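You operate a simulated robot arm through the tools that you are given. There is no shell and no other tool. Be economical: measure what you need, move in short steps, check, and stop when the job is done.

You are at the controls of a simulated two-armed robot. One attempt, no reset.

JOB
Put the pot labelled "Soy" from the pale green table top in the steel bowl and the pot marked "Water" on the top of the yellow bench. Put the pot marked "Peanut" from the navy bench top on the steel bench top and the pot marked "Almond" on the beige bench shelf. Take the orange-handled jug on the olive bench top and put it away on the sink grid. Put the bottle marked "26-31" from the olive bench top on the shelf under the green bench and the bottle that says "41-46" on the green bench top. Take the cap off the grey jar and lay it down on the navy bench top. Fetch the tin that says "Seals" from the navy bench top and set it on the shelf under the cream bench. Put the green-handled ladle on the orange bench top away on the blue bench top. Put two of the small banded lids from the white bench top on the cream bench top. Lift the lid of the steel vat open. Any order will do. Set down upright: cup, orange-handled jug, bottle, tin.
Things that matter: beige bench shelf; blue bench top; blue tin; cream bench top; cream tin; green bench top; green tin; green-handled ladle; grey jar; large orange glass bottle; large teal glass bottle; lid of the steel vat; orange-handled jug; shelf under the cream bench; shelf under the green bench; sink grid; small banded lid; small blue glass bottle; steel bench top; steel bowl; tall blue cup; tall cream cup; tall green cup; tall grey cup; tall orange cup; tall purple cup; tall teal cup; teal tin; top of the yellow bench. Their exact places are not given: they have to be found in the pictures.

The check looks at the end state, three seconds after you hand in, the way a careful person would. Anything else that was tipped, shoved, dropped, spilled or broken makes it a failure. A push-on lid holds only when it is set on centred and level and pressed home; a screw cap is set on level and turned clockwise until tight.

ROBOT AND FRAMES
Two 7-joint arms with fingered hands on one trunk, on a base that drives. Base frame: it is fixed to the floor where the robot stands at the start and does not move with it; the origin is under the middle of the robot, x ahead of it, y to its left, z up; the surface under the hand at the start is at about z = 0.8. Lengths are in m, angles in rad, forces in N, time in s.
The left shoulder is at the start at [0.07, 0.142, 1.189], the right one opposite. With the tool pointing down near the work surface each hand reaches from about 0.1 to 0.78 m from the robot's upright axis, wherever it stands, measured 20 degrees to its own side. Places, roughly: beige bench shelf [2.4, 0.4, 0.3]; blue bench top [1.6, -2.8, 0.8]; blue tin, cream tin, green tin, teal tin [4.75, 1.5, 0.75]; cream bench top [2.4, 2.8, 0.7]; green bench top [2.9, -2.8, 0.8]; green-handled ladle (10x8x20 cm) [0.7, 6.2, 0.9]; grey jar (7x7x11 cm) [4.5, 1.2, 0.9]; large orange glass bottle, large teal glass bottle [4.5, 0, 0.75]; lid of the steel vat [2.3, 3.7, 1]; orange-handled jug (15x11x14 cm) [4.7, -0.1, 0.9]; shelf under the cream bench [2.4, 2.8, 0.2]; shelf under the green bench [2.9, -2.8, 0.2]; sink grid (32x15 cm) [0.62, -2.8, 0.84]; small banded lid (7x7x6 cm) [2.2, 6.2, 0.9]; steel bench top [4.6, -1.7, 0.6]; steel bowl (14x14x7 cm) [0.7, 0, 0.8]; tall blue cup, tall grey cup, tall teal cup [0.5, 0.25, 0.75]; tall cream cup, tall green cup, tall orange cup, t [4.5, 2, 0.75]; top of the yellow bench (60x21 cm) [0.38, 2.1, 0.84]. Payload 3.6 kg a hand.
The TCP of each hand is the grasp point between the finger pads, 0.025 m short of the fingertips. In the tool frame z runs along the fingers and y along their closing line. Largest opening 0.088 m; the body of the gripper starts 0.029 m behind the TCP. The gripper is a hand of 5 fingers: y runs from the thumb to the fingers, the wrist lies at [-0.013, -0.097, -0.162] in the tool frame.
Orientation is told as [roll, pitch, yaw] about the base's x, y, z axes, in that order, counted from this pose: with the fingers straight down and the wrist toward the robot, the tool's x, y and z point along [0, 1, 0], [1, 0, 0] and [0, 0, -1] of the base frame.

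CONTROLS
- The arms move only by the tool jog_arm. It takes "left_plan", "right_plan" or both (then of equal length, played together; a hand with none holds still); each is a list of rows, each a list of 6 numbers: the shift along the base's x, y, z in cm, then the turn, a rotation vector about the base's x, y, z in degrees. In form: [[dx, dy, dz, wx, wy, wz], ...]. A call has 1 to 10 rows; each row shifts and turns the commanded pose from where the row before left it. A row lasts 0.2 s, in which the tool goes at most 0.05 m and 0.15 rad; a call with a longer step from one row to the next is refused whole. Where a pose cannot be reached the arm comes as near as it can. A force on the tool above 40 N (or 10 N above the force at the start of the call, whichever is more), or a blocked arm, ends the call early, and 0.2 s more pass. In this call time passes only in rows, and 0.2 s behind the last. It gives the time, the measured TCP pose, the force on the tool (base axes), the opening and the grip force at its end, in the units of the frame above (readings bear some noise), with the torque about the TCP (base axes, N m) and any sound that the robot's microphone picked up.
- Cameras (640 x 400 px; columns grow to the right, rows downward): "scene" is now at [0.1373, 0.0208, 1.4165]; the picture's right is [0.23, -0.97, 0.00], its down [-0.57, -0.13, -0.81] and it looks along [0.79, 0.19, -0.59] (base axes); focal length 264 px, centre (320, 200). "left" rides on the left gripper at [-0.059, -0.079, -0.105] in its tool frame; the picture's right is [-0.73, -0.32, 0.61], its down [0.62, -0.68, 0.38] and it looks along [0.29, 0.66, 0.70] (tool axes); focal length 234 px, centre (320, 200). "right" rides on the right gripper at [0.059, -0.079, -0.105] in its tool frame; the picture's right is [-0.73, 0.32, -0.61], its down [-0.62, -0.68, 0.38] and it looks along [-0.29, 0.66, 0.70] (tool axes); focal length 234 px, centre (320, 200).
- get_image(camera): a new picture of that camera. No time passes.
- raise_lower(by): slides the trunk up (or, below 0, down) by that many m; the arms and the scene camera ride with it, the base frame stays. It gives what a move gives, with no picture.
- steer(legs): drives the robot by 1 to 6 legs, each [ahead, left, turn to the left] in m, m and rad, along the robot's own axes; the way and the turn of a leg run together, so that a leg with both is an arc; at most 1.5 m and 3.142 rad a leg. The arms and the cameras ride along, it lands a little off, and it stops where it bumps. It gives what a move gives.
- curl_fingers(index, middle, ring, little, thumb_bend, thumb_turn, hand): sets how far each is bent, from 0 (flat) to 1 (curled in); at 0.3 the hand is open as for a grip, at 0.7 the pads meet at the TCP. One left out holds its place. A second passes; each finger stops where it meets its share of the squeeze, and holds until it gets a number again. It is the only way to open and close the hand. It gives what a move gives, with no picture; readings hold the bend of each and the force on index, middle, ring, little, thumb and palm. thumb_turn goes from beside the hand (0) to across from the fingers (1), as for a grip.
- head_to(pan, tilt): turns the head with the scene camera to pan (to the left, within 1.501 rad either way) and tilt (down, from -0.506 to 1.204), counted from straight ahead of the robot. It gives what a move gives.
- locate(camera, pixels): for up to 12 pixels [column, row] of the newest picture of that camera ("zoom" is the newest enlarged one), the place [x, y, z] in the base frame of the surface seen there, good to about 0.003 m. No time passes.
- zoom(camera, box): a new picture of the part [left, top, right, bottom] of that camera's present view, enlarged. No time passes.
- job_done(): hands the job in; it is judged then, once.

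Go step by step. Measure first, check grasps and placings, and put right what went wrong. The budget is 378 turns and 344 pictures, counting those below and the enlarged ones. Unless the task says otherwise, let go and move clear before handing in, and close with one line.

The tools are called as a command line: name --argument value ..., lists and objects as JSON in quotes. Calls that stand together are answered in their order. jog_arm: Moves the arms, as the interface text tells. Its arguments: {"type":"object","properties":{"left_plan":{"type":"array","items":{"type":"array","items":{"type":"number"}}},"right_plan":{"type":"array","items":{"type":"array","items":{"type":"number"}}}},"required":[]} The other tools are called the same way: raise_lower (by) slides the trunk up or down; curl_fingers (index, middle, ring, little, thumb_bend, thumb_turn, hand) moves the fingers one by one; steer (legs) drives the base; head_to (pan, tilt) turns the head that bears the scene camera; get_image (camera) takes a picture; locate (camera, pixels) gives the place of the surface under pixels of a picture; zoom (camera, box) takes an enlarged picture of a part of a camera's view; job_done () hands the job in.

At the start:

```text
time: 0.0
left_ee_pos: [0.4324, 0.3683, 1.1032]
left_ee_rot: [0.0, 0.001, 0.001]
left_force: [1.1, 0.3, -0.4]
left_moment: [0.05, 0.02, -0.01]
left_width: 0.0875
left_grip_force: 0.1
left_shape: jaw
left_bend: [0.3, 0.3, 0.3, 0.3, 0.3, 0.98]
left_finger forces: [0.0, 0.1, 0.0, 0.1, 0.1, 0.0]
right_ee_pos: [0.5651, -0.1119, 1.2671]
right_ee_rot: [0.0, 0.001, 0.002]
right_force: [1.3, 0.7, 0.4]
right_moment: [0.0, 0.03, 0.0]
right_width: 0.0874
right_grip_force: 0.1
right_shape: jaw
right_bend: [0.3, 0.3, 0.3, 0.3, 0.3, 0.98]
right_finger forces: [0.0, 0.0, 0.1, 0.0, 0.0, 0.0]
trunk travel left (down, up): [-0.725, 0.215]
robot x, y, heading: [0.0014, 0.0028, -0.003]
head pan, tilt: [0.232, 0.627]
```

scene: 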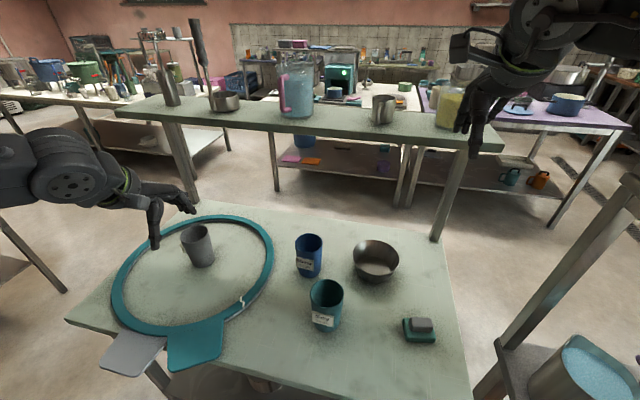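
right: 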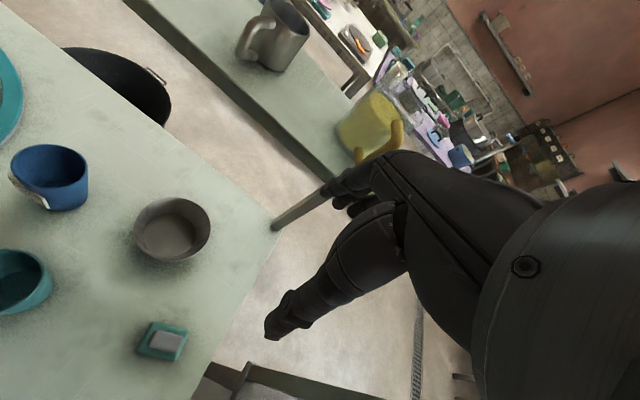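
left: 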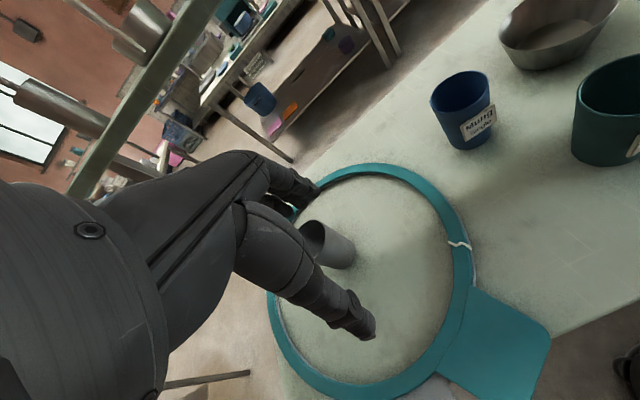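

The scene shows three cups (blue at 310,255, teal at 325,305, grey at 197,245) and the bowl at (376,262). I'll zoom to read the labels and locate things.

zoom --camera "scene" --box '[160, 210, 420, 350]'

locate --camera "scene" --pixels '[[196, 228], [205, 265], [309, 237], [308, 277], [327, 285], [320, 330], [376, 270], [376, 241], [355, 262], [399, 258], [420, 330], [232, 355]]'

```text
2.46 times, centred on (290, 280) of scene
```

zoom: 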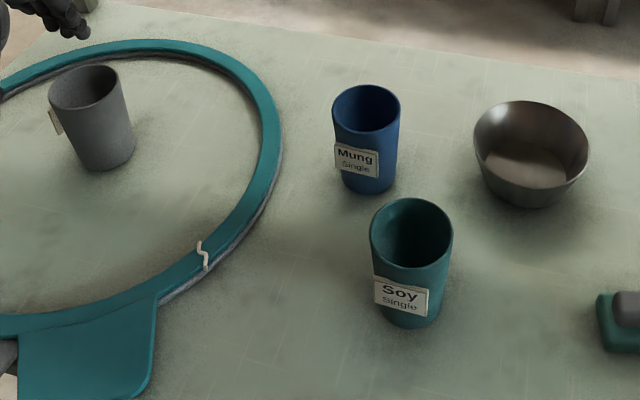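

```text
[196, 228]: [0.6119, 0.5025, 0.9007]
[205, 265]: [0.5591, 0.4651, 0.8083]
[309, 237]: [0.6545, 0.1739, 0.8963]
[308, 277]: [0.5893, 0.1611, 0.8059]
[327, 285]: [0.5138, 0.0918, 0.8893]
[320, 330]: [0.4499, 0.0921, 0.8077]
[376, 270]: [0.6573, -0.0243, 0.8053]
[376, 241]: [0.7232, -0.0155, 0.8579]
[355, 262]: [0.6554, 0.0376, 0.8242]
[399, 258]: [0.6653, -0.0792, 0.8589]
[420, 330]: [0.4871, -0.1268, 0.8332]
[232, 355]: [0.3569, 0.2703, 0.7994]
```

Soy is the teal cup, Mung is the blue one, so Water should be the grey one with its tag turned away. I'll measure the rims.

locate --camera "zoom" --pixels '[[411, 199], [411, 268], [370, 232], [452, 232], [366, 87], [366, 130], [334, 108], [399, 106], [85, 65], [88, 107], [50, 92], [118, 80]]'

get_image --camera "right"

```text
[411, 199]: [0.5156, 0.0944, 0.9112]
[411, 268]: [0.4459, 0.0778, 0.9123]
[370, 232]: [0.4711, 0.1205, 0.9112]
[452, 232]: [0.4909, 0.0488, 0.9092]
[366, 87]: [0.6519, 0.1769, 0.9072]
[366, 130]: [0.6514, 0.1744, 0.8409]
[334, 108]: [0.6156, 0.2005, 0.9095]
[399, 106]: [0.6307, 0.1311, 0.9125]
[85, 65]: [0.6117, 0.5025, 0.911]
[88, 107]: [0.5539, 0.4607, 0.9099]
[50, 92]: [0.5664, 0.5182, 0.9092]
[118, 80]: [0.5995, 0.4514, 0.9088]
```

```text
339 pictures are left
```

right: 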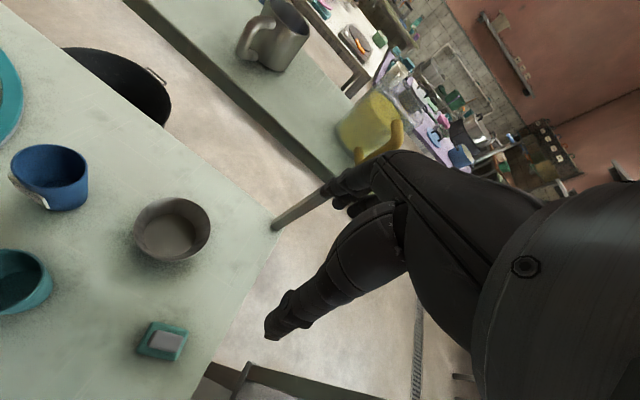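

Soy rim centre is about (0.481, 0.086, 0.911), grey cup centre (0.583, 0.483), 7.3 cm wide. I move both hands over their cups.

jog_arm --right_plan '[[-1.2, 2.83, -3.4, 0, 0, 0], [-1.2, 2.83, -3.4, 0, 0, 0], [-1.2, 2.83, -3.4, 0, 0, 0], [-1.2, 2.83, -3.4, 0, 0, 0], [-1.2, 2.83, -3.4, 0, 0, 0], [-1.2, 2.83, -3.4, 0, 0, 0], [-1.2, 2.83, -3.4, 0, 0, 0], [0, 0, 0, 0, 0, 0]]' --left_plan '[[2.16, 1.64, -1.05, 0, 0, 0], [2.16, 1.64, -1.05, 0, 0, 0], [2.16, 1.64, -1.05, 0, 0, 0], [2.16, 1.64, -1.05, 0, 0, 0], [2.16, 1.64, -1.05, 0, 0, 0], [2.16, 1.64, -1.05, 0, 0, 0], [2.16, 1.64, -1.05, 0, 0, 0], [0, 0, 0, 0, 0, 0]]'

get_image --camera "scene"

get_image --camera "right"

get_image --camera "left"

```text
time: 1.8
left_ee_pos: [0.5854, 0.4819, 1.0302]
left_ee_rot: [0.001, 0.0, 0.001]
left_force: [-0.7, -0.1, -0.4]
left_moment: [0.0, -0.02, 0.0]
left_width: 0.0878
left_grip_force: 0.1
left_shape: jaw
left_bend: [0.3, 0.3, 0.3, 0.3, 0.3, 0.98]
left_finger forces: [0.0, 0.0, 0.0, 0.0, 0.1, 0.0]
right_ee_pos: [0.4811, 0.0844, 1.0299]
right_ee_rot: [0.003, 0.0, -0.002]
right_force: [-0.5, -0.4, 0.2]
right_moment: [0.02, 0.0, 0.03]
right_width: 0.0879
right_grip_force: 0.2
right_shape: jaw
right_bend: [0.3, 0.3, 0.3, 0.3, 0.3, 0.98]
right_finger forces: [0.0, 0.0, 0.0, 0.0, 0.1, 0.0]
trunk travel left (down, up): [-0.725, 0.215]
robot x, y, heading: [0.005, 0.0014, 0.005]
head pan, tilt: [0.232, 0.627]
```

```text
338 pictures are left
```

scene: 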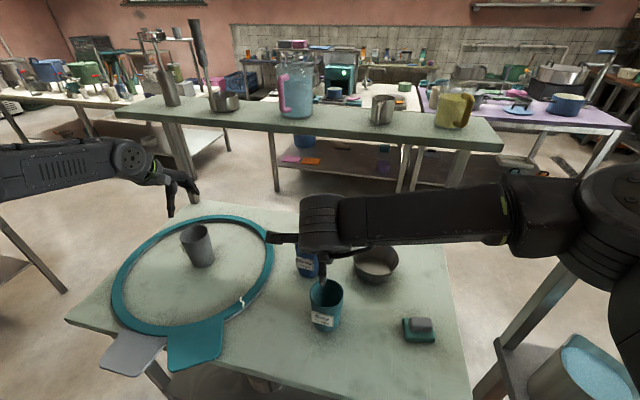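

```text
337 pictures are left
```

right: 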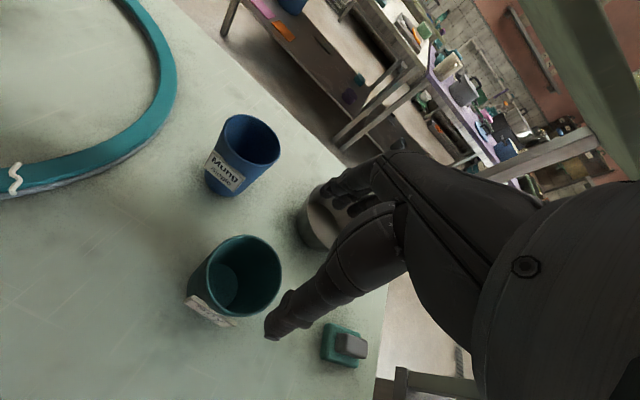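

```text
336 pictures are left
```

left: 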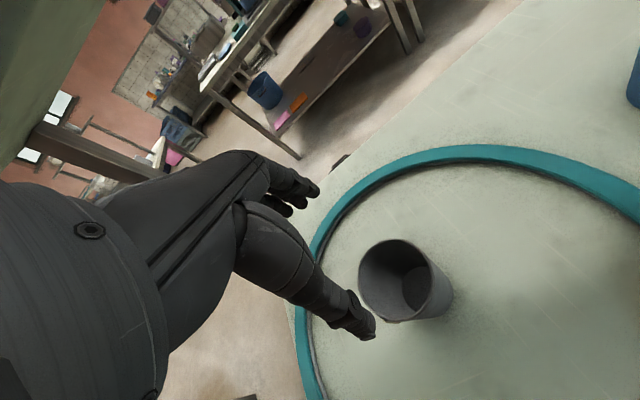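

Both hands are centred over their cups within a few mm. I descend both so the fingers straddle the rims.

jog_arm --right_plan '[[0, 0.1, -4, 0, 0, 0], [0, 0, -4, 0, 0, 0], [0, 0, -4, 0, 0, 0], [0, 0, -2.3, 0, 0, 0], [0, 0, 0, 0, 0, 0]]' --left_plan '[[-0.2, 0, -4, 0, 0, 0], [0, 0, -4, 0, 0, 0], [0, 0, -4, 0, 0, 0], [0, 0, -2.3, 0, 0, 0], [0, 0, 0, 0, 0, 0]]'

get_image --camera "right"

get_image --camera "left"

```text
time: 3.0
left_ee_pos: [0.5737, 0.4791, 0.8935]
left_ee_rot: [0.004, -0.005, 0.001]
left_force: [1.3, -0.6, 9.7]
left_moment: [-0.06, -0.07, 0.02]
left_width: 0.0882
left_grip_force: 0.0
left_shape: jaw
left_bend: [0.27, 0.3, 0.3, 0.3, 0.28, 0.97]
left_finger forces: [7.3, 0.0, 0.0, 0.1, 4.4, 0.0]
left hand out of reach, approached as far as the arm can: row 4
right_ee_pos: [0.4782, 0.0856, 0.8914]
right_ee_rot: [0.006, -0.009, -0.001]
right_force: [6.8, 1.9, 35.0]
right_moment: [0.14, -0.43, -0.08]
right_width: 0.088
right_grip_force: 0.1
right_shape: jaw
right_bend: [0.22, 0.3, 0.3, 0.3, 0.28, 0.97]
right_finger forces: [23.6, 0.0, 0.0, 0.0, 9.4, 0.1]
trunk travel left (down, up): [-0.725, 0.215]
robot x, y, heading: [-0.0007, 0.0008, -0.001]
head pan, tilt: [0.232, 0.627]
```

```text
335 pictures are left
```

right: 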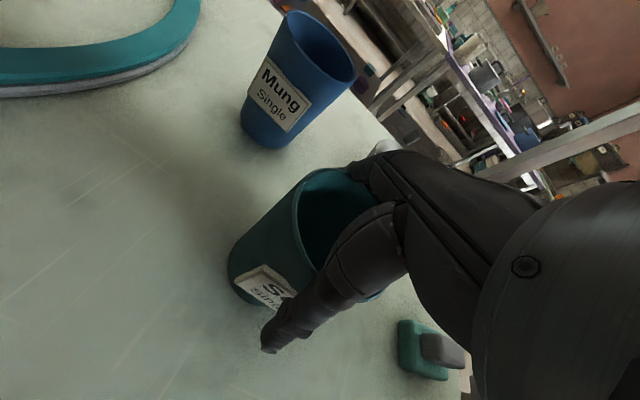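

```text
334 pictures are left
```

left: 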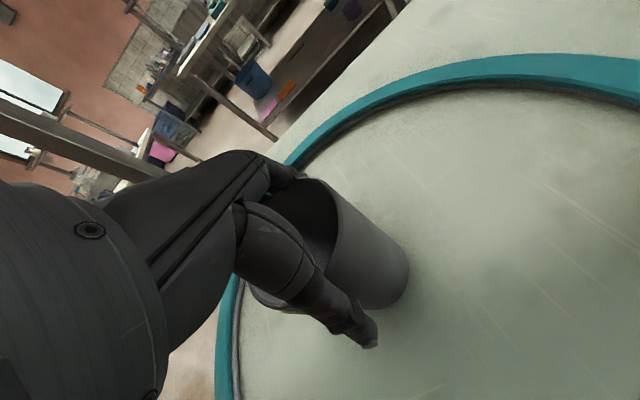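

Both straddle the rims but index fingers press on them (23 N right); I back up slightly to relieve, then close both hands.

jog_arm --right_plan '[[0.2, 0, 0.6, 0, 0, 0], [0, 0, 0, 0, 0, 0]]' --left_plan '[[0, 0, 0.3, 0, 0, 0], [0, 0, 0, 0, 0, 0]]'

curl_fingers --hand "right" --index 0.7 --middle 0.7 --ring 0.7 --little 0.7 --thumb_bend 0.7

get_image --camera "right"

```text
time: 3.6
left_ee_pos: [0.5752, 0.4805, 0.8942]
left_ee_rot: [0.001, -0.001, 0.002]
left_force: [-0.6, -1.1, 6.3]
left_moment: [-0.03, -0.11, -0.02]
left_width: 0.0881
left_grip_force: 0.0
left_shape: jaw
left_bend: [0.27, 0.3, 0.3, 0.3, 0.28, 0.97]
left_finger forces: [5.9, 0.1, 0.0, 0.0, 4.8, 0.1]
right_ee_pos: [0.4804, 0.085, 0.8933]
right_ee_rot: [-0.001, 0.001, 0.001]
right_force: [0.5, 1.1, 11.5]
right_moment: [0.06, -0.34, 0.0]
right_width: 0.0878
right_grip_force: 0.0
right_shape: jaw
right_bend: [0.24, 0.3, 0.3, 0.3, 0.26, 0.97]
right_finger forces: [13.5, 0.0, 0.0, 0.0, 9.2, 0.0]
trunk travel left (down, up): [-0.725, 0.215]
robot x, y, heading: [0.0009, 0.0006, -0.006]
head pan, tilt: [0.232, 0.627]
```

```text
time: 4.6
left_ee_pos: [0.5765, 0.4822, 0.895]
left_ee_rot: [0.001, -0.001, 0.0]
left_force: [-0.9, 0.2, 5.4]
left_moment: [-0.01, -0.03, 0.01]
left_width: 0.0882
left_grip_force: 0.0
left_shape: jaw
left_bend: [0.28, 0.3, 0.3, 0.3, 0.28, 0.97]
left_finger forces: [5.0, 0.0, 0.1, 0.1, 5.0, 0.0]
right_ee_pos: [0.4808, 0.0839, 0.8933]
right_ee_rot: [-0.002, -0.001, 0.0]
right_force: [3.9, -0.4, 9.7]
right_moment: [0.0, -0.51, 0.01]
right_width: 0.0754
right_grip_force: 36.9
right_shape: fingers
right_bend: [0.22, 0.45, 0.52, 0.68, 0.6, 0.94]
right_finger forces: [19.0, 8.8, 7.2, 1.3, 37.6, 0.0]
trunk travel left (down, up): [-0.725, 0.215]
robot x, y, heading: [-0.0023, -0.0013, 0.001]
head pan, tilt: [0.232, 0.627]
```

```text
333 pictures are left
```

right: 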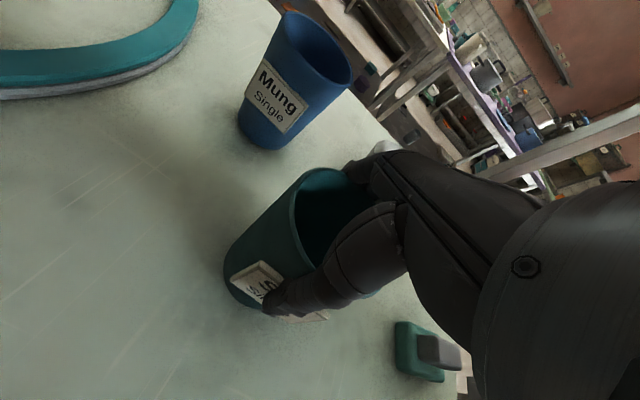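

Right grip is firm (37 N, cup 7.5 cm). Now I close the left.

curl_fingers --hand "left" --index 0.7 --middle 0.7 --ring 0.7 --little 0.7 --thumb_bend 0.7

jog_arm --right_plan '[[0, 0, 3, 0, 0, 0], [0, 0, 4, 0, 0, 0], [0, 0, 4, 0, 0, 0], [0, 0, 2, 0, 0, 0], [0, 0, 0, 0, 0, 0]]' --left_plan '[[0, 0, 3, 0, 0, 0], [0, 0, 4, 0, 0, 0], [0, 0, 4, 0, 0, 0], [0, 0, 2, 0, 0, 0], [0, 0, 0, 0, 0, 0]]'

get_image --camera "right"

get_image --camera "left"

get_image --camera "scene"

```text
time: 5.6
left_ee_pos: [0.5758, 0.4811, 0.8948]
left_ee_rot: [0.0, -0.002, 0.001]
left_force: [3.3, 0.0, 11.0]
left_moment: [0.03, -0.57, -0.03]
left_width: 0.0671
left_grip_force: 39.5
left_shape: fingers
left_bend: [0.29, 0.45, 0.48, 0.64, 0.56, 0.92]
left_finger forces: [17.5, 8.0, 8.3, 5.3, 40.5, 0.1]
right_ee_pos: [0.481, 0.0845, 0.8929]
right_ee_rot: [0.002, -0.002, 0.001]
right_force: [3.1, -0.9, 8.6]
right_moment: [-0.01, -0.44, 0.05]
right_width: 0.0754
right_grip_force: 36.6
right_shape: fingers
right_bend: [0.22, 0.45, 0.52, 0.68, 0.6, 0.94]
right_finger forces: [18.7, 8.7, 7.0, 1.3, 37.2, 0.1]
trunk travel left (down, up): [-0.725, 0.215]
robot x, y, heading: [0.0006, 0.0007, 0.001]
head pan, tilt: [0.232, 0.627]
```

```text
time: 6.8
left_ee_pos: [0.5774, 0.48, 1.0257]
left_ee_rot: [-0.001, 0.0, -0.001]
left_force: [0.7, 0.9, -0.6]
left_moment: [0.0, 0.02, -0.01]
left_width: 0.0638
left_grip_force: 34.4
left_shape: fingers
left_bend: [0.3, 0.47, 0.49, 0.64, 0.59, 0.92]
left_finger forces: [13.4, 8.0, 8.4, 5.4, 33.8, 0.0]
right_ee_pos: [0.481, 0.0862, 1.0228]
right_ee_rot: [0.0, 0.002, 0.002]
right_force: [-0.1, -0.5, -1.3]
right_moment: [0.01, 0.03, 0.01]
right_width: 0.0731
right_grip_force: 31.9
right_shape: fingers
right_bend: [0.23, 0.46, 0.52, 0.68, 0.61, 0.94]
right_finger forces: [13.7, 8.2, 7.8, 1.4, 31.5, 0.1]
trunk travel left (down, up): [-0.725, 0.215]
robot x, y, heading: [-0.0001, 0.0022, 0.001]
head pan, tilt: [0.232, 0.627]
```

```text
332 pictures are left
```

right: 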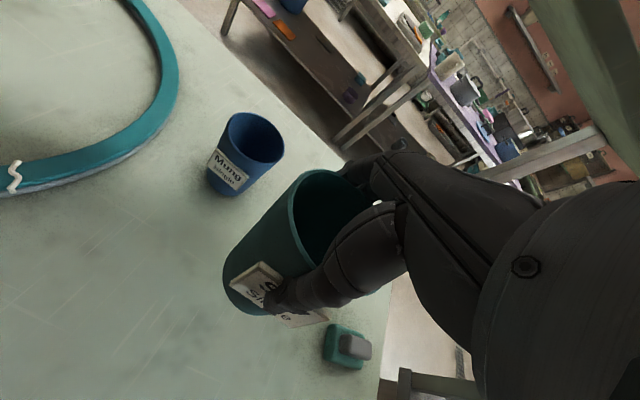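

```text
331 pictures are left
```

left: 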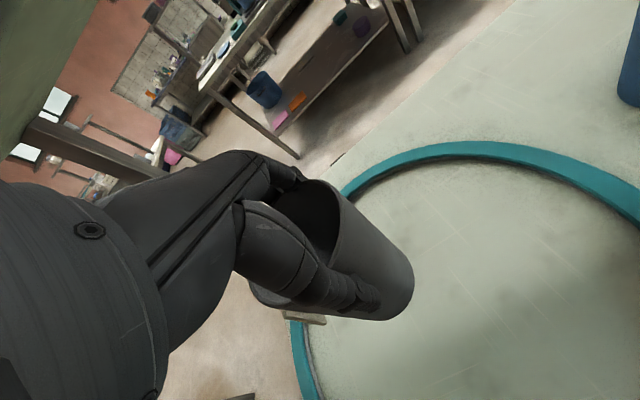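

```text
330 pictures are left
```

scene: 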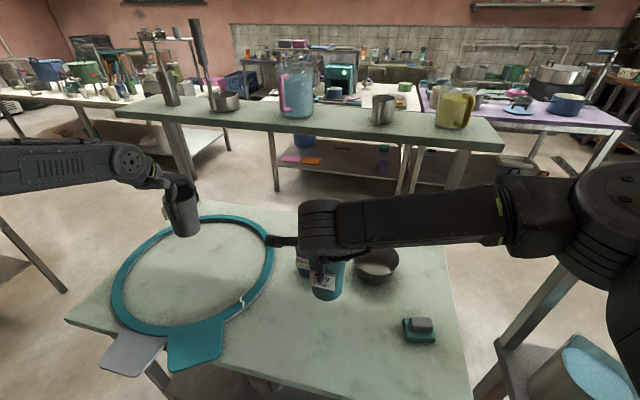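

Both cups lifted straight. I zoom on the bowl to get its centre.

zoom --camera "scene" --box '[290, 220, 430, 310]'

```text
4.44 times, centred on (360, 265) of scene
```

zoom: 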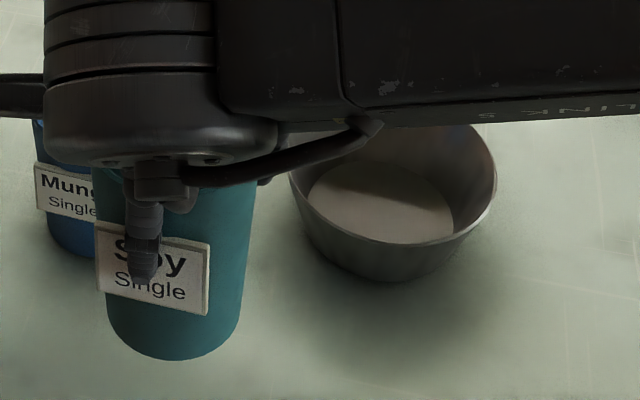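

locate --camera "zoom" --pixels '[[495, 172], [291, 180], [390, 242], [380, 164], [380, 240], [310, 195], [453, 220], [380, 205], [488, 195], [300, 205]]'

```text
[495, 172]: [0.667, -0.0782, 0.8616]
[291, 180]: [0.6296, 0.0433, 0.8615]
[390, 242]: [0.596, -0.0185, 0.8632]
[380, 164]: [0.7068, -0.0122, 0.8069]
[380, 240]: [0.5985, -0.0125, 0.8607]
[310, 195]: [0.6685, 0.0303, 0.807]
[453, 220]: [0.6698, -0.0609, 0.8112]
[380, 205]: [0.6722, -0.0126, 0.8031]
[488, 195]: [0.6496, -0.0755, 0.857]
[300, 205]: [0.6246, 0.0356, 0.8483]
```

Bowl centre is (0.661, -0.016), floor z≈0.804, rim 0.861. I carry the Soy cup over it.

jog_arm --right_plan '[[3.6, -2.04, 0, 0, 0, 0], [3.6, -2.04, 0, 0, 0, 0], [3.6, -2.04, 0, 0, 0, 0], [3.6, -2.04, 0, 0, 0, 0], [3.6, -2.04, 0, 0, 0, 0], [0, 0, -4, 0, 0, 0], [0, 0, 0, 0, 0, 0]]'

get_image --camera "right"

get_image --camera "scene"

```text
time: 8.4
left_ee_pos: [0.5766, 0.4815, 1.0254]
left_ee_rot: [0.002, 0.001, 0.001]
left_force: [-0.2, -0.6, -0.9]
left_moment: [0.02, 0.02, 0.0]
left_width: 0.0639
left_grip_force: 34.2
left_shape: fingers
left_bend: [0.3, 0.47, 0.49, 0.64, 0.59, 0.92]
left_finger forces: [13.4, 8.1, 8.5, 5.4, 33.9, 0.0]
right_ee_pos: [0.661, -0.0187, 0.9817]
right_ee_rot: [0.0, -0.002, 0.001]
right_force: [0.1, 0.5, -1.4]
right_moment: [-0.03, 0.01, -0.04]
right_width: 0.0733
right_grip_force: 31.4
right_shape: fingers
right_bend: [0.23, 0.46, 0.53, 0.69, 0.6, 0.94]
right_finger forces: [14.0, 8.1, 7.8, 1.2, 31.0, 0.1]
trunk travel left (down, up): [-0.725, 0.215]
robot x, y, heading: [-0.007, 0.0008, -0.004]
head pan, tilt: [0.232, 0.627]
```

```text
328 pictures are left
```

right: 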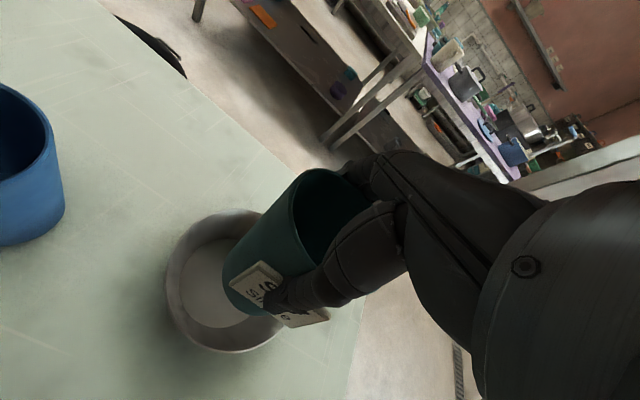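

```text
327 pictures are left
```

scene: 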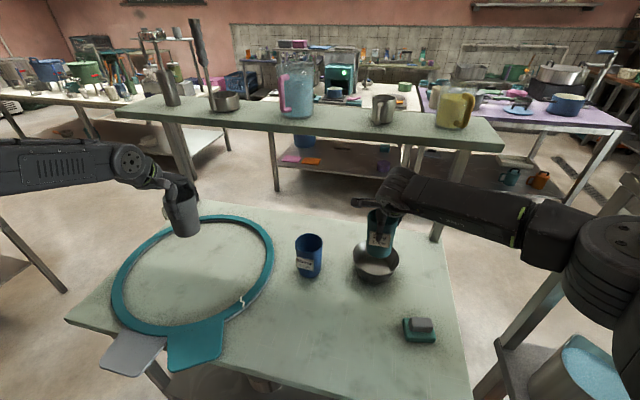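

Cup is over the bowl; I lower it in.

jog_arm --right_plan '[[0, 0.2, -3, 0, 0, 0], [0, 0, -3, 0, 0, 0], [0, 0, -1.3, 0, 0, 0], [0, 0, -0.5, 0, 0, 0], [0, 0, 0, 0, 0, 0]]'

get_image --camera "right"

zoom --camera "scene" --box '[310, 180, 450, 300]'

```text
time: 9.6
left_ee_pos: [0.5763, 0.4809, 1.025]
left_ee_rot: [0.001, 0.0, -0.001]
left_force: [0.1, 1.1, -0.6]
left_moment: [0.0, -0.01, -0.01]
left_width: 0.0639
left_grip_force: 34.2
left_shape: fingers
left_bend: [0.3, 0.47, 0.49, 0.64, 0.59, 0.92]
left_finger forces: [13.5, 8.0, 8.6, 5.4, 33.7, 0.0]
right_ee_pos: [0.6618, -0.0128, 0.9038]
right_ee_rot: [0.001, 0.0, 0.001]
right_force: [0.0, -0.4, -0.6]
right_moment: [-0.02, -0.05, 0.04]
right_width: 0.073
right_grip_force: 30.7
right_shape: fingers
right_bend: [0.23, 0.46, 0.53, 0.69, 0.6, 0.94]
right_finger forces: [13.7, 8.0, 7.8, 1.3, 30.4, 0.1]
trunk travel left (down, up): [-0.725, 0.215]
robot x, y, heading: [-0.0024, 0.0021, 0.003]
head pan, tilt: [0.232, 0.627]
```

```text
326 pictures are left
```

right: 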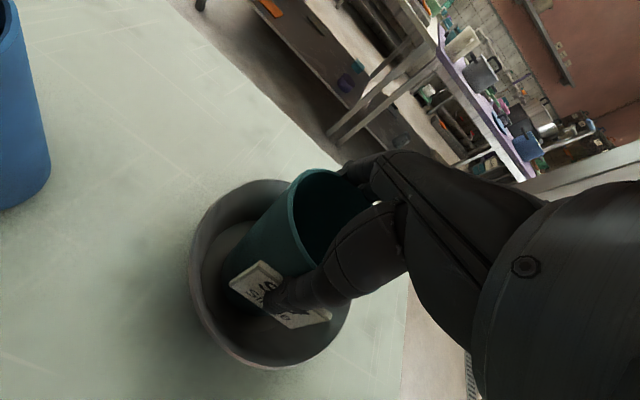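

```text
3.33 times, centred on (380, 240) of scene
```

zoom: 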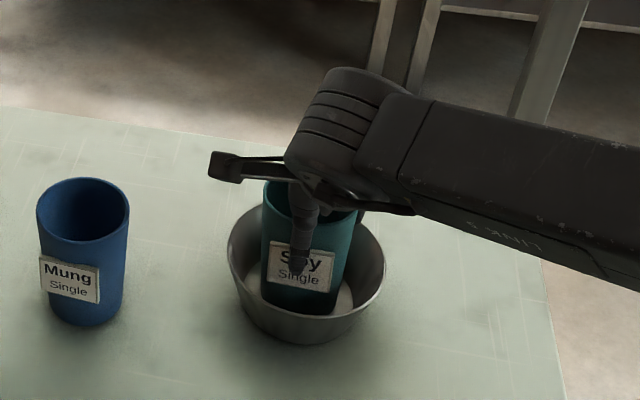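

No contact yet at z 0.904; I lower a little more to feel the floor.

jog_arm --right_plan '[[0, 0, -0.5, 0, 0, 0], [0, 0, -0.5, 0, 0, 0], [0, 0, 0, 0, 0, 0]]'

```text
time: 10.4
left_ee_pos: [0.5729, 0.4798, 1.0284]
left_ee_rot: [0.0, -0.003, 0.001]
left_force: [-0.2, 0.0, -0.8]
left_moment: [-0.01, 0.0, -0.03]
left_width: 0.0639
left_grip_force: 34.5
left_shape: fingers
left_bend: [0.3, 0.47, 0.49, 0.64, 0.59, 0.92]
left_finger forces: [13.3, 8.0, 8.5, 5.4, 33.7, 0.0]
right_ee_pos: [0.6602, -0.0129, 0.8997]
right_ee_rot: [0.002, -0.005, 0.002]
right_force: [2.3, -2.5, 27.4]
right_moment: [-0.01, -0.8, -0.07]
right_width: 0.0734
right_grip_force: 35.7
right_shape: fingers
right_bend: [0.22, 0.46, 0.53, 0.69, 0.61, 0.94]
right_finger forces: [19.3, 9.8, 9.0, 1.4, 31.1, 0.0]
trunk travel left (down, up): [-0.725, 0.215]
robot x, y, heading: [0.0001, -0.0037, -0.004]
head pan, tilt: [0.232, 0.627]
```

Contact (27 N) at z 0.90. I ease off and open the hand.

jog_arm --right_plan '[[0, 0, 0.5, 0, 0, 0], [0, 0, 0, 0, 0, 0]]'

curl_fingers --hand "right" --index 0.25 --middle 0.3 --ring 0.3 --little 0.3 --thumb_bend 0.3

get_image --camera "right"

```text
time: 11.0
left_ee_pos: [0.5745, 0.4793, 1.0257]
left_ee_rot: [0.001, -0.001, -0.002]
left_force: [0.7, 0.3, 0.0]
left_moment: [-0.02, -0.02, -0.01]
left_width: 0.0638
left_grip_force: 34.2
left_shape: fingers
left_bend: [0.3, 0.47, 0.49, 0.64, 0.59, 0.92]
left_finger forces: [13.4, 8.0, 8.5, 5.5, 33.7, 0.0]
right_ee_pos: [0.6606, -0.0127, 0.8996]
right_ee_rot: [0.001, -0.003, -0.001]
right_force: [1.4, -1.2, 12.9]
right_moment: [-0.03, -0.37, -0.05]
right_width: 0.0732
right_grip_force: 32.2
right_shape: fingers
right_bend: [0.22, 0.45, 0.52, 0.69, 0.61, 0.94]
right_finger forces: [15.7, 8.9, 8.4, 1.2, 30.5, 0.1]
trunk travel left (down, up): [-0.725, 0.215]
robot x, y, heading: [0.0014, -0.0016, -0.0]
head pan, tilt: [0.232, 0.627]
```

```text
time: 12.0
left_ee_pos: [0.5755, 0.4808, 1.0262]
left_ee_rot: [0.001, 0.0, 0.001]
left_force: [0.4, -0.2, -1.1]
left_moment: [-0.01, -0.01, -0.02]
left_width: 0.0642
left_grip_force: 34.5
left_shape: fingers
left_bend: [0.3, 0.47, 0.49, 0.64, 0.59, 0.92]
left_finger forces: [13.5, 7.9, 8.6, 5.4, 33.8, 0.0]
right_ee_pos: [0.6613, -0.0129, 0.8994]
right_ee_rot: [0.001, 0.002, -0.001]
right_force: [-0.8, -0.8, 7.3]
right_moment: [0.07, -0.18, -0.03]
right_width: 0.0966
right_grip_force: 4.3
right_shape: fingers
right_bend: [0.22, 0.3, 0.3, 0.3, 0.29, 0.97]
right_finger forces: [6.0, 0.0, 0.0, 0.0, 3.7, 0.1]
trunk travel left (down, up): [-0.725, 0.215]
robot x, y, heading: [-0.0004, 0.0001, -0.001]
head pan, tilt: [0.232, 0.627]
```

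```text
324 pictures are left
```

right: 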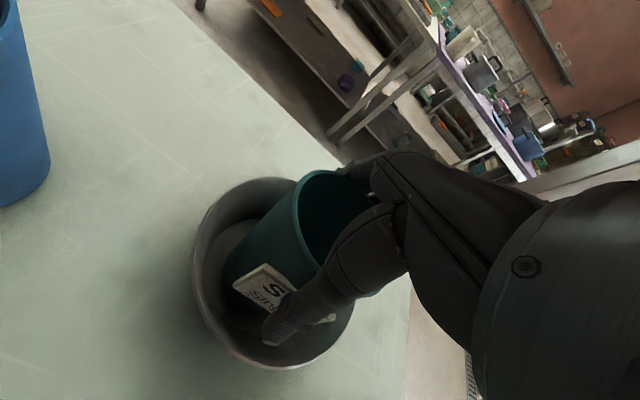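

Index still touches; I open further and rise.

curl_fingers --hand "right" --index 0.1 --middle 0.15 --ring 0.2 --little 0.2 --thumb_bend 0.15

jog_arm --right_plan '[[0, 0, 2, 0, 0, 0], [0, 0, 3, 0, 0, 0], [0, 0, 4, 0, 0, 0], [0, 0, 5, 0, 0, 0], [-3, -3, 2, 0, 0, 0], [-3, -3, 2, 0, 0, 0], [-3, -3, 2, 0, 0, 0]]'

get_image --camera "scene"

```text
time: 13.0
left_ee_pos: [0.5773, 0.4799, 1.0258]
left_ee_rot: [-0.001, -0.001, 0.001]
left_force: [0.2, 0.3, -1.1]
left_moment: [0.02, -0.02, 0.0]
left_width: 0.0642
left_grip_force: 34.8
left_shape: fingers
left_bend: [0.3, 0.47, 0.49, 0.64, 0.59, 0.92]
left_finger forces: [13.5, 8.0, 8.6, 5.4, 33.8, 0.0]
right_ee_pos: [0.6629, -0.012, 0.8982]
right_ee_rot: [-0.001, -0.001, 0.001]
right_force: [-0.2, 0.8, -0.6]
right_moment: [0.0, -0.03, 0.03]
right_width: 0.1175
right_grip_force: 0.0
right_shape: fingers
right_bend: [0.1, 0.15, 0.2, 0.2, 0.15, 0.97]
right_finger forces: [0.0, 0.2, 0.0, 0.1, 0.1, 0.1]
trunk travel left (down, up): [-0.725, 0.215]
robot x, y, heading: [0.0037, -0.001, 0.003]
head pan, tilt: [0.232, 0.627]
```

```text
time: 14.8
left_ee_pos: [0.52, 0.627, 1.0384]
left_ee_rot: [0.033, -0.007, 0.285]
left_force: [-0.2, 1.4, -0.2]
left_moment: [-0.09, -0.01, -0.06]
left_width: 0.0639
left_grip_force: 34.9
left_shape: fingers
left_bend: [0.3, 0.47, 0.5, 0.64, 0.6, 0.92]
left_finger forces: [13.4, 8.1, 8.7, 5.3, 33.9, 0.0]
right_ee_pos: [0.6811, 0.0572, 1.0928]
right_ee_rot: [0.026, -0.007, 0.288]
right_force: [0.4, 0.8, 1.5]
right_moment: [-0.1, 0.01, -0.02]
right_width: 0.1181
right_grip_force: 0.0
right_shape: fingers
right_bend: [0.1, 0.15, 0.2, 0.2, 0.15, 0.98]
right_finger forces: [0.1, 0.0, 0.0, 0.1, 0.0, 0.1]
trunk travel left (down, up): [-0.725, 0.215]
robot x, y, heading: [0.0992, 0.0228, 0.283]
head pan, tilt: [0.232, 0.627]
stopped in row 7 (right hand): the arm was blocked; the commanded pose is now the measured one
```

```text
323 pictures are left
```

scene: 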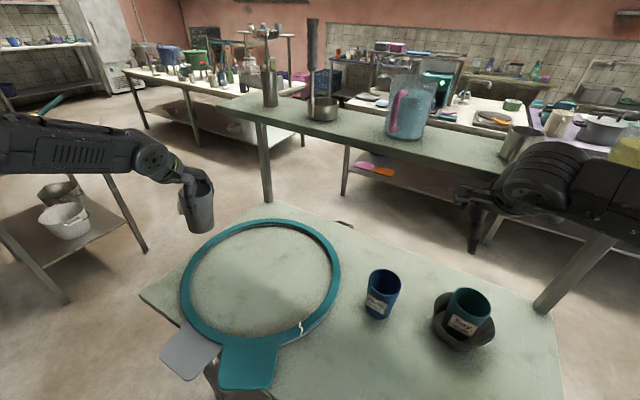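

Soy stands upright in the bowl. The base twisted by 0.28 rad while the right arm was blocked, so I look to the right for what it hit.

head_to --pan -0.7 --tilt 0.7

get_image --camera "scene"

```text
time: 16.0
left_ee_pos: [0.5395, 0.619, 1.0191]
left_ee_rot: [0.01, 0.012, 0.254]
left_force: [1.0, 0.0, -1.7]
left_moment: [0.03, 0.04, 0.0]
left_width: 0.0636
left_grip_force: 34.8
left_shape: fingers
left_bend: [0.3, 0.47, 0.5, 0.64, 0.6, 0.92]
left_finger forces: [13.6, 7.9, 8.6, 5.4, 33.4, 0.1]
right_ee_pos: [0.6816, 0.0515, 1.088]
right_ee_rot: [0.008, 0.01, 0.263]
right_force: [-0.6, -0.8, -0.5]
right_moment: [-0.03, -0.04, -0.01]
right_width: 0.1179
right_grip_force: 0.0
right_shape: fingers
right_bend: [0.1, 0.15, 0.2, 0.2, 0.15, 0.98]
right_finger forces: [0.1, 0.0, 0.0, 0.0, 0.0, 0.0]
trunk travel left (down, up): [-0.725, 0.215]
robot x, y, heading: [0.0901, 0.014, 0.255]
head pan, tilt: [-0.7, 0.7]
```

```text
322 pictures are left
```

scene: 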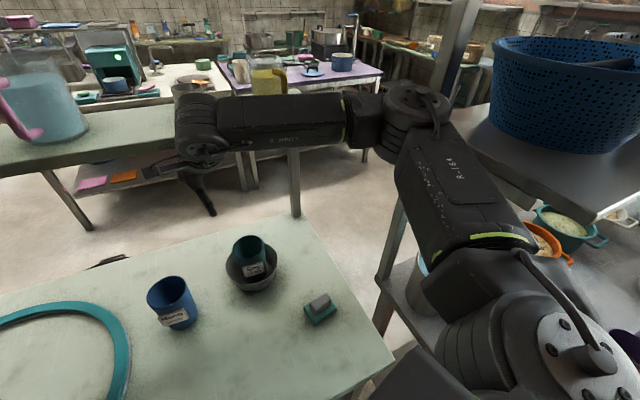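

The right elbow met the side shelf (post near 440,90, basket on top). I measure where that shelf is before moving on.

locate --camera "scene" --pixels '[[455, 60], [395, 240], [480, 140], [590, 215], [540, 200], [410, 90], [440, 170], [480, 240], [550, 110], [380, 285], [500, 320], [630, 190]]'

get_image --camera "right"

```text
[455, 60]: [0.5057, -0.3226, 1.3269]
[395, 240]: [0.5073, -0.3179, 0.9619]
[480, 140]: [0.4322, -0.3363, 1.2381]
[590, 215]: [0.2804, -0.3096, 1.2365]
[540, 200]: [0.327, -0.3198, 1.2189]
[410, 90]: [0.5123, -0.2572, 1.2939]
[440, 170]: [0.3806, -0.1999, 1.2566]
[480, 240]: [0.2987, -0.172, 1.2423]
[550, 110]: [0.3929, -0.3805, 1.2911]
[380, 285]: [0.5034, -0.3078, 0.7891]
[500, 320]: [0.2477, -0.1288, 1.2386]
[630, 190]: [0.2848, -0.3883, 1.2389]
```

```text
321 pictures are left
```

right: 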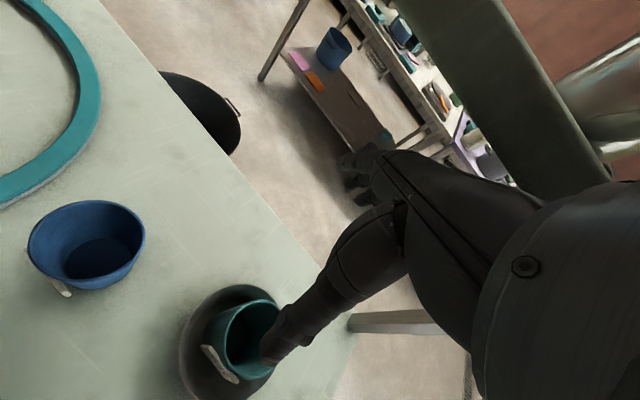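

The shelf stands at y < -0.31, x 0.28–0.51, top 1.24; the elbow is beside its post. I shift the base left and slightly back to free it.

steer --legs '[[0, 0.12, 0]]'

get_image --camera "scene"

```text
time: 16.7
left_ee_pos: [0.5264, 0.6194, 1.0261]
left_ee_rot: [0.016, 0.005, 0.269]
left_force: [0.1, 0.4, 0.3]
left_moment: [0.0, -0.01, -0.03]
left_width: 0.0635
left_grip_force: 34.6
left_shape: fingers
left_bend: [0.3, 0.47, 0.5, 0.64, 0.6, 0.92]
left_finger forces: [13.5, 7.9, 8.6, 5.4, 33.6, 0.1]
right_ee_pos: [0.6757, 0.0578, 1.0909]
right_ee_rot: [0.013, 0.005, 0.281]
right_force: [0.1, -0.1, -0.4]
right_moment: [-0.01, 0.02, 0.01]
right_width: 0.1178
right_grip_force: 0.0
right_shape: fingers
right_bend: [0.1, 0.15, 0.2, 0.2, 0.15, 0.98]
right_finger forces: [0.1, 0.1, 0.0, 0.1, 0.1, 0.0]
trunk travel left (down, up): [-0.725, 0.215]
robot x, y, heading: [0.088, 0.0121, 0.268]
head pan, tilt: [-0.7, 0.7]
stopped in leg 1: the robot was blocked; the commanded pose is now the measured one
```

```text
320 pictures are left
```

scene: 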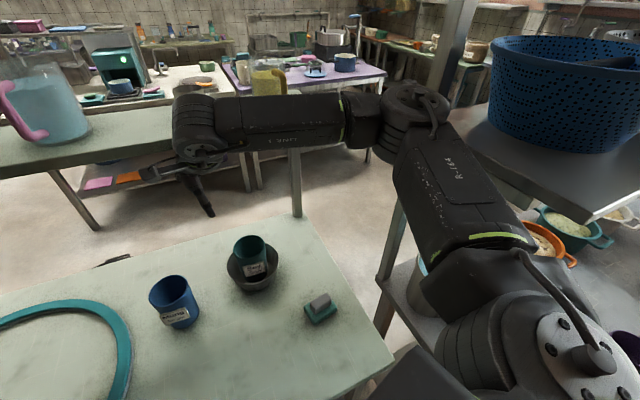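

Still blocked; the elbow seems hooked past the post. I check the clearance ahead of the right hand before extending it to draw the elbow in.

locate --camera "scene" --pixels '[[120, 140], [90, 155], [50, 100], [180, 92], [265, 85], [205, 205], [440, 100], [425, 95], [385, 130], [445, 60], [390, 255], [398, 180]]'

zoom --camera "scene" --box '[350, 20, 510, 240]'

```text
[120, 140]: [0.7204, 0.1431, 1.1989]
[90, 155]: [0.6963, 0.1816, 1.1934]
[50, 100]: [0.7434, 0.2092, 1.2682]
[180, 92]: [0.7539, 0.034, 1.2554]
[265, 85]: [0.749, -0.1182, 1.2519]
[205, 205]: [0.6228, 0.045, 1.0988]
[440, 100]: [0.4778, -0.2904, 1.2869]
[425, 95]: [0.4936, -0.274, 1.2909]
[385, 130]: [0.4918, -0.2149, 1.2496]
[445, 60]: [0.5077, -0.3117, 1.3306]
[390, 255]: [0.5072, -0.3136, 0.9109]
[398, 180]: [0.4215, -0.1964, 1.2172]
```

```text
1.82 times, centred on (430, 130) of scene
```

zoom: 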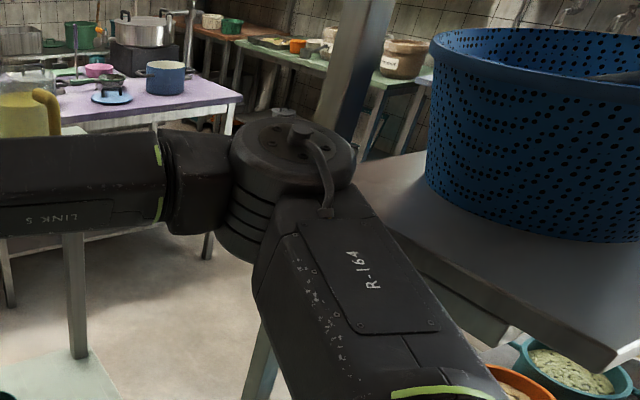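

The "jug bench" is an overshelf at z≈1.2, x≥0.70, right above the table: the right hand is caught under its front edge. I lower the hand 4 cm first, then pull back.

jog_arm --right_plan '[[0, 0, -1.5, 0, 0, 0], [0, 0, -2, 0, 0, 0], [-1, 0, -1, 0, 0, 0], [-2, 0, 0, 0, 0, 0], [-2, 0, 0, 0, 0, 0], [-2, 0, 0, 0, 0, 0]]'

get_image --camera "scene"

get_image --camera "right"

```text
time: 18.3
left_ee_pos: [0.5084, 0.6322, 1.0267]
left_ee_rot: [0.007, -0.003, 0.279]
left_force: [0.1, 0.3, 0.6]
left_moment: [0.02, -0.02, 0.0]
left_width: 0.0637
left_grip_force: 34.5
left_shape: fingers
left_bend: [0.3, 0.47, 0.5, 0.64, 0.6, 0.92]
left_finger forces: [13.5, 7.8, 8.6, 5.5, 33.4, 0.0]
right_ee_pos: [0.592, 0.0695, 1.0503]
right_ee_rot: [0.003, -0.001, 0.293]
right_force: [-0.7, 0.3, 0.1]
right_moment: [0.0, 0.01, -0.03]
right_width: 0.1178
right_grip_force: 0.1
right_shape: fingers
right_bend: [0.1, 0.15, 0.2, 0.2, 0.15, 0.98]
right_finger forces: [0.1, 0.0, 0.0, 0.0, 0.0, 0.1]
trunk travel left (down, up): [-0.725, 0.215]
robot x, y, heading: [0.0868, 0.0164, 0.283]
head pan, tilt: [-0.7, 0.7]
stopped in row 6 (right hand): the arm was blocked; the commanded pose is now the measured one
```

```text
318 pictures are left
```

scene: 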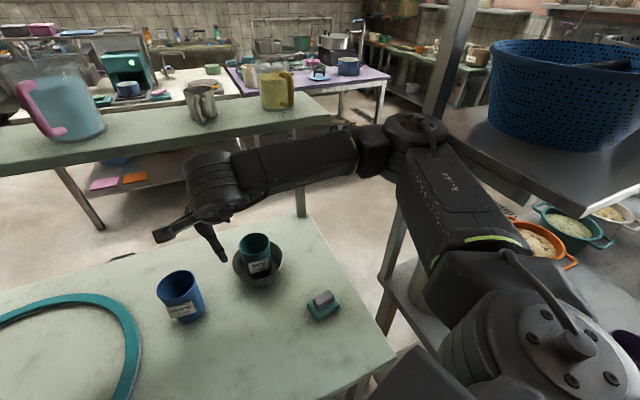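

```text
317 pictures are left
```

right: 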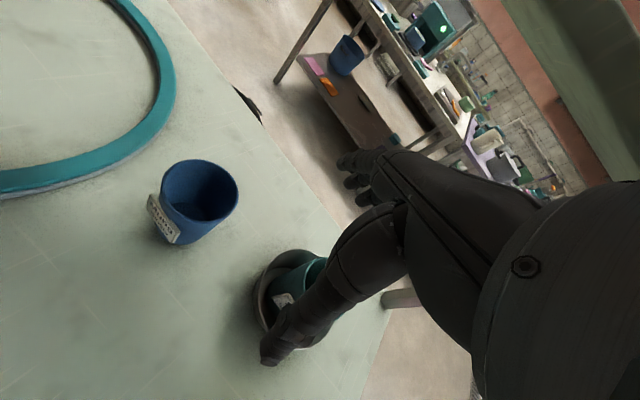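

Hand is out from under the overshelf, mug and jugs untouched. Elbow now leans on the post, so I strafe left and back.

steer --legs '[[0, 0.1, 0], [-0.1, 0.05, 0]]'

get_image --camera "scene"

```text
time: 20.2
left_ee_pos: [0.3833, 0.7286, 1.0352]
left_ee_rot: [0.028, 0.0, 0.278]
left_force: [0.1, 0.2, -0.6]
left_moment: [-0.01, -0.01, 0.01]
left_width: 0.0635
left_grip_force: 34.0
left_shape: fingers
left_bend: [0.3, 0.47, 0.5, 0.64, 0.6, 0.92]
left_finger forces: [13.6, 7.8, 8.6, 5.3, 33.4, 0.1]
right_ee_pos: [0.466, 0.1626, 1.0463]
right_ee_rot: [0.026, 0.0, 0.284]
right_force: [0.3, 0.5, 0.5]
right_moment: [0.0, 0.02, -0.01]
right_width: 0.1175
right_grip_force: 0.1
right_shape: fingers
right_bend: [0.1, 0.15, 0.2, 0.2, 0.15, 0.98]
right_finger forces: [0.1, 0.0, 0.0, 0.0, 0.0, 0.1]
trunk travel left (down, up): [-0.725, 0.215]
robot x, y, heading: [-0.0459, 0.1354, 0.274]
head pan, tilt: [-0.7, 0.7]
```

```text
316 pictures are left
```

scene: 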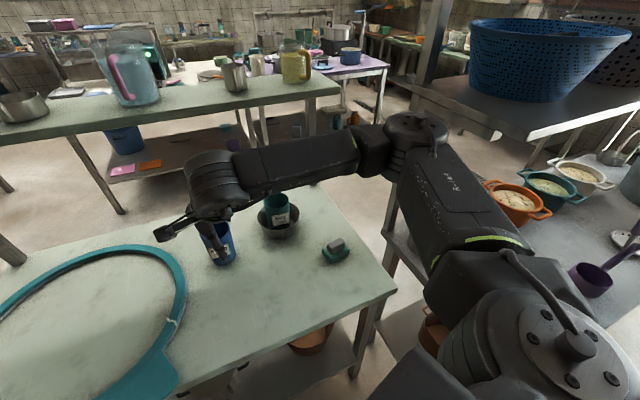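

Free now. I look left toward the yellow bench.

head_to --pan 1.1 --tilt 0.55

get_image --camera "scene"

```text
time: 22.0
left_ee_pos: [0.3826, 0.7261, 1.036]
left_ee_rot: [0.03, -0.002, 0.276]
left_force: [-0.1, 0.8, -1.5]
left_moment: [0.01, -0.04, 0.01]
left_width: 0.0635
left_grip_force: 34.8
left_shape: fingers
left_bend: [0.3, 0.47, 0.5, 0.64, 0.6, 0.92]
left_finger forces: [13.6, 7.8, 8.5, 5.3, 33.4, 0.1]
right_ee_pos: [0.4664, 0.1607, 1.046]
right_ee_rot: [0.027, -0.002, 0.283]
right_force: [0.7, -0.1, -0.1]
right_moment: [-0.01, -0.02, 0.0]
right_width: 0.1177
right_grip_force: 0.0
right_shape: fingers
right_bend: [0.1, 0.15, 0.2, 0.2, 0.15, 0.98]
right_finger forces: [0.0, 0.1, 0.0, 0.0, 0.0, 0.1]
trunk travel left (down, up): [-0.725, 0.215]
robot x, y, heading: [-0.0487, 0.1308, 0.274]
head pan, tilt: [1.1, 0.55]
```

```text
315 pictures are left
```

scene: 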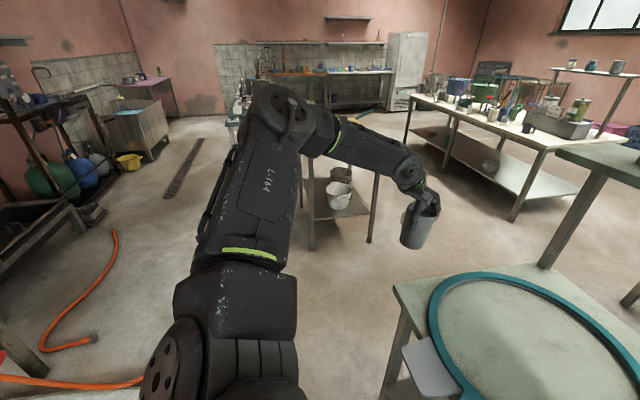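

I locate obstacles to the left and look closely at the cup.

locate --camera "scene" --pixels '[[310, 245], [370, 240], [340, 198], [340, 210], [512, 215], [545, 150], [160, 160], [115, 235], [230, 120], [405, 340], [385, 165], [235, 130]]'

zoom --camera "scene" --box '[300, 110, 460, 250]'

```text
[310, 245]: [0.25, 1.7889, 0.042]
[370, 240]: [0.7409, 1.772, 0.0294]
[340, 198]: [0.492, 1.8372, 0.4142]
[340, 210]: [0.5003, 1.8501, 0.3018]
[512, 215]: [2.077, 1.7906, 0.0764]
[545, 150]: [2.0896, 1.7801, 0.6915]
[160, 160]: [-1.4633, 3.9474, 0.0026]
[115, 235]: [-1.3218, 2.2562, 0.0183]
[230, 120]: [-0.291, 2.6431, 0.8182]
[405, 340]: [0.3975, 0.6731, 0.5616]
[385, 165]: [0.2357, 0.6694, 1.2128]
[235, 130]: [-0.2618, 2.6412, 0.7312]
```

```text
2.86 times, centred on (380, 180) of scene
```

zoom: 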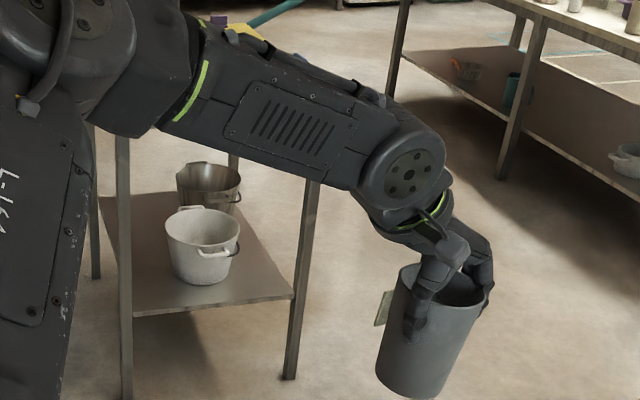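

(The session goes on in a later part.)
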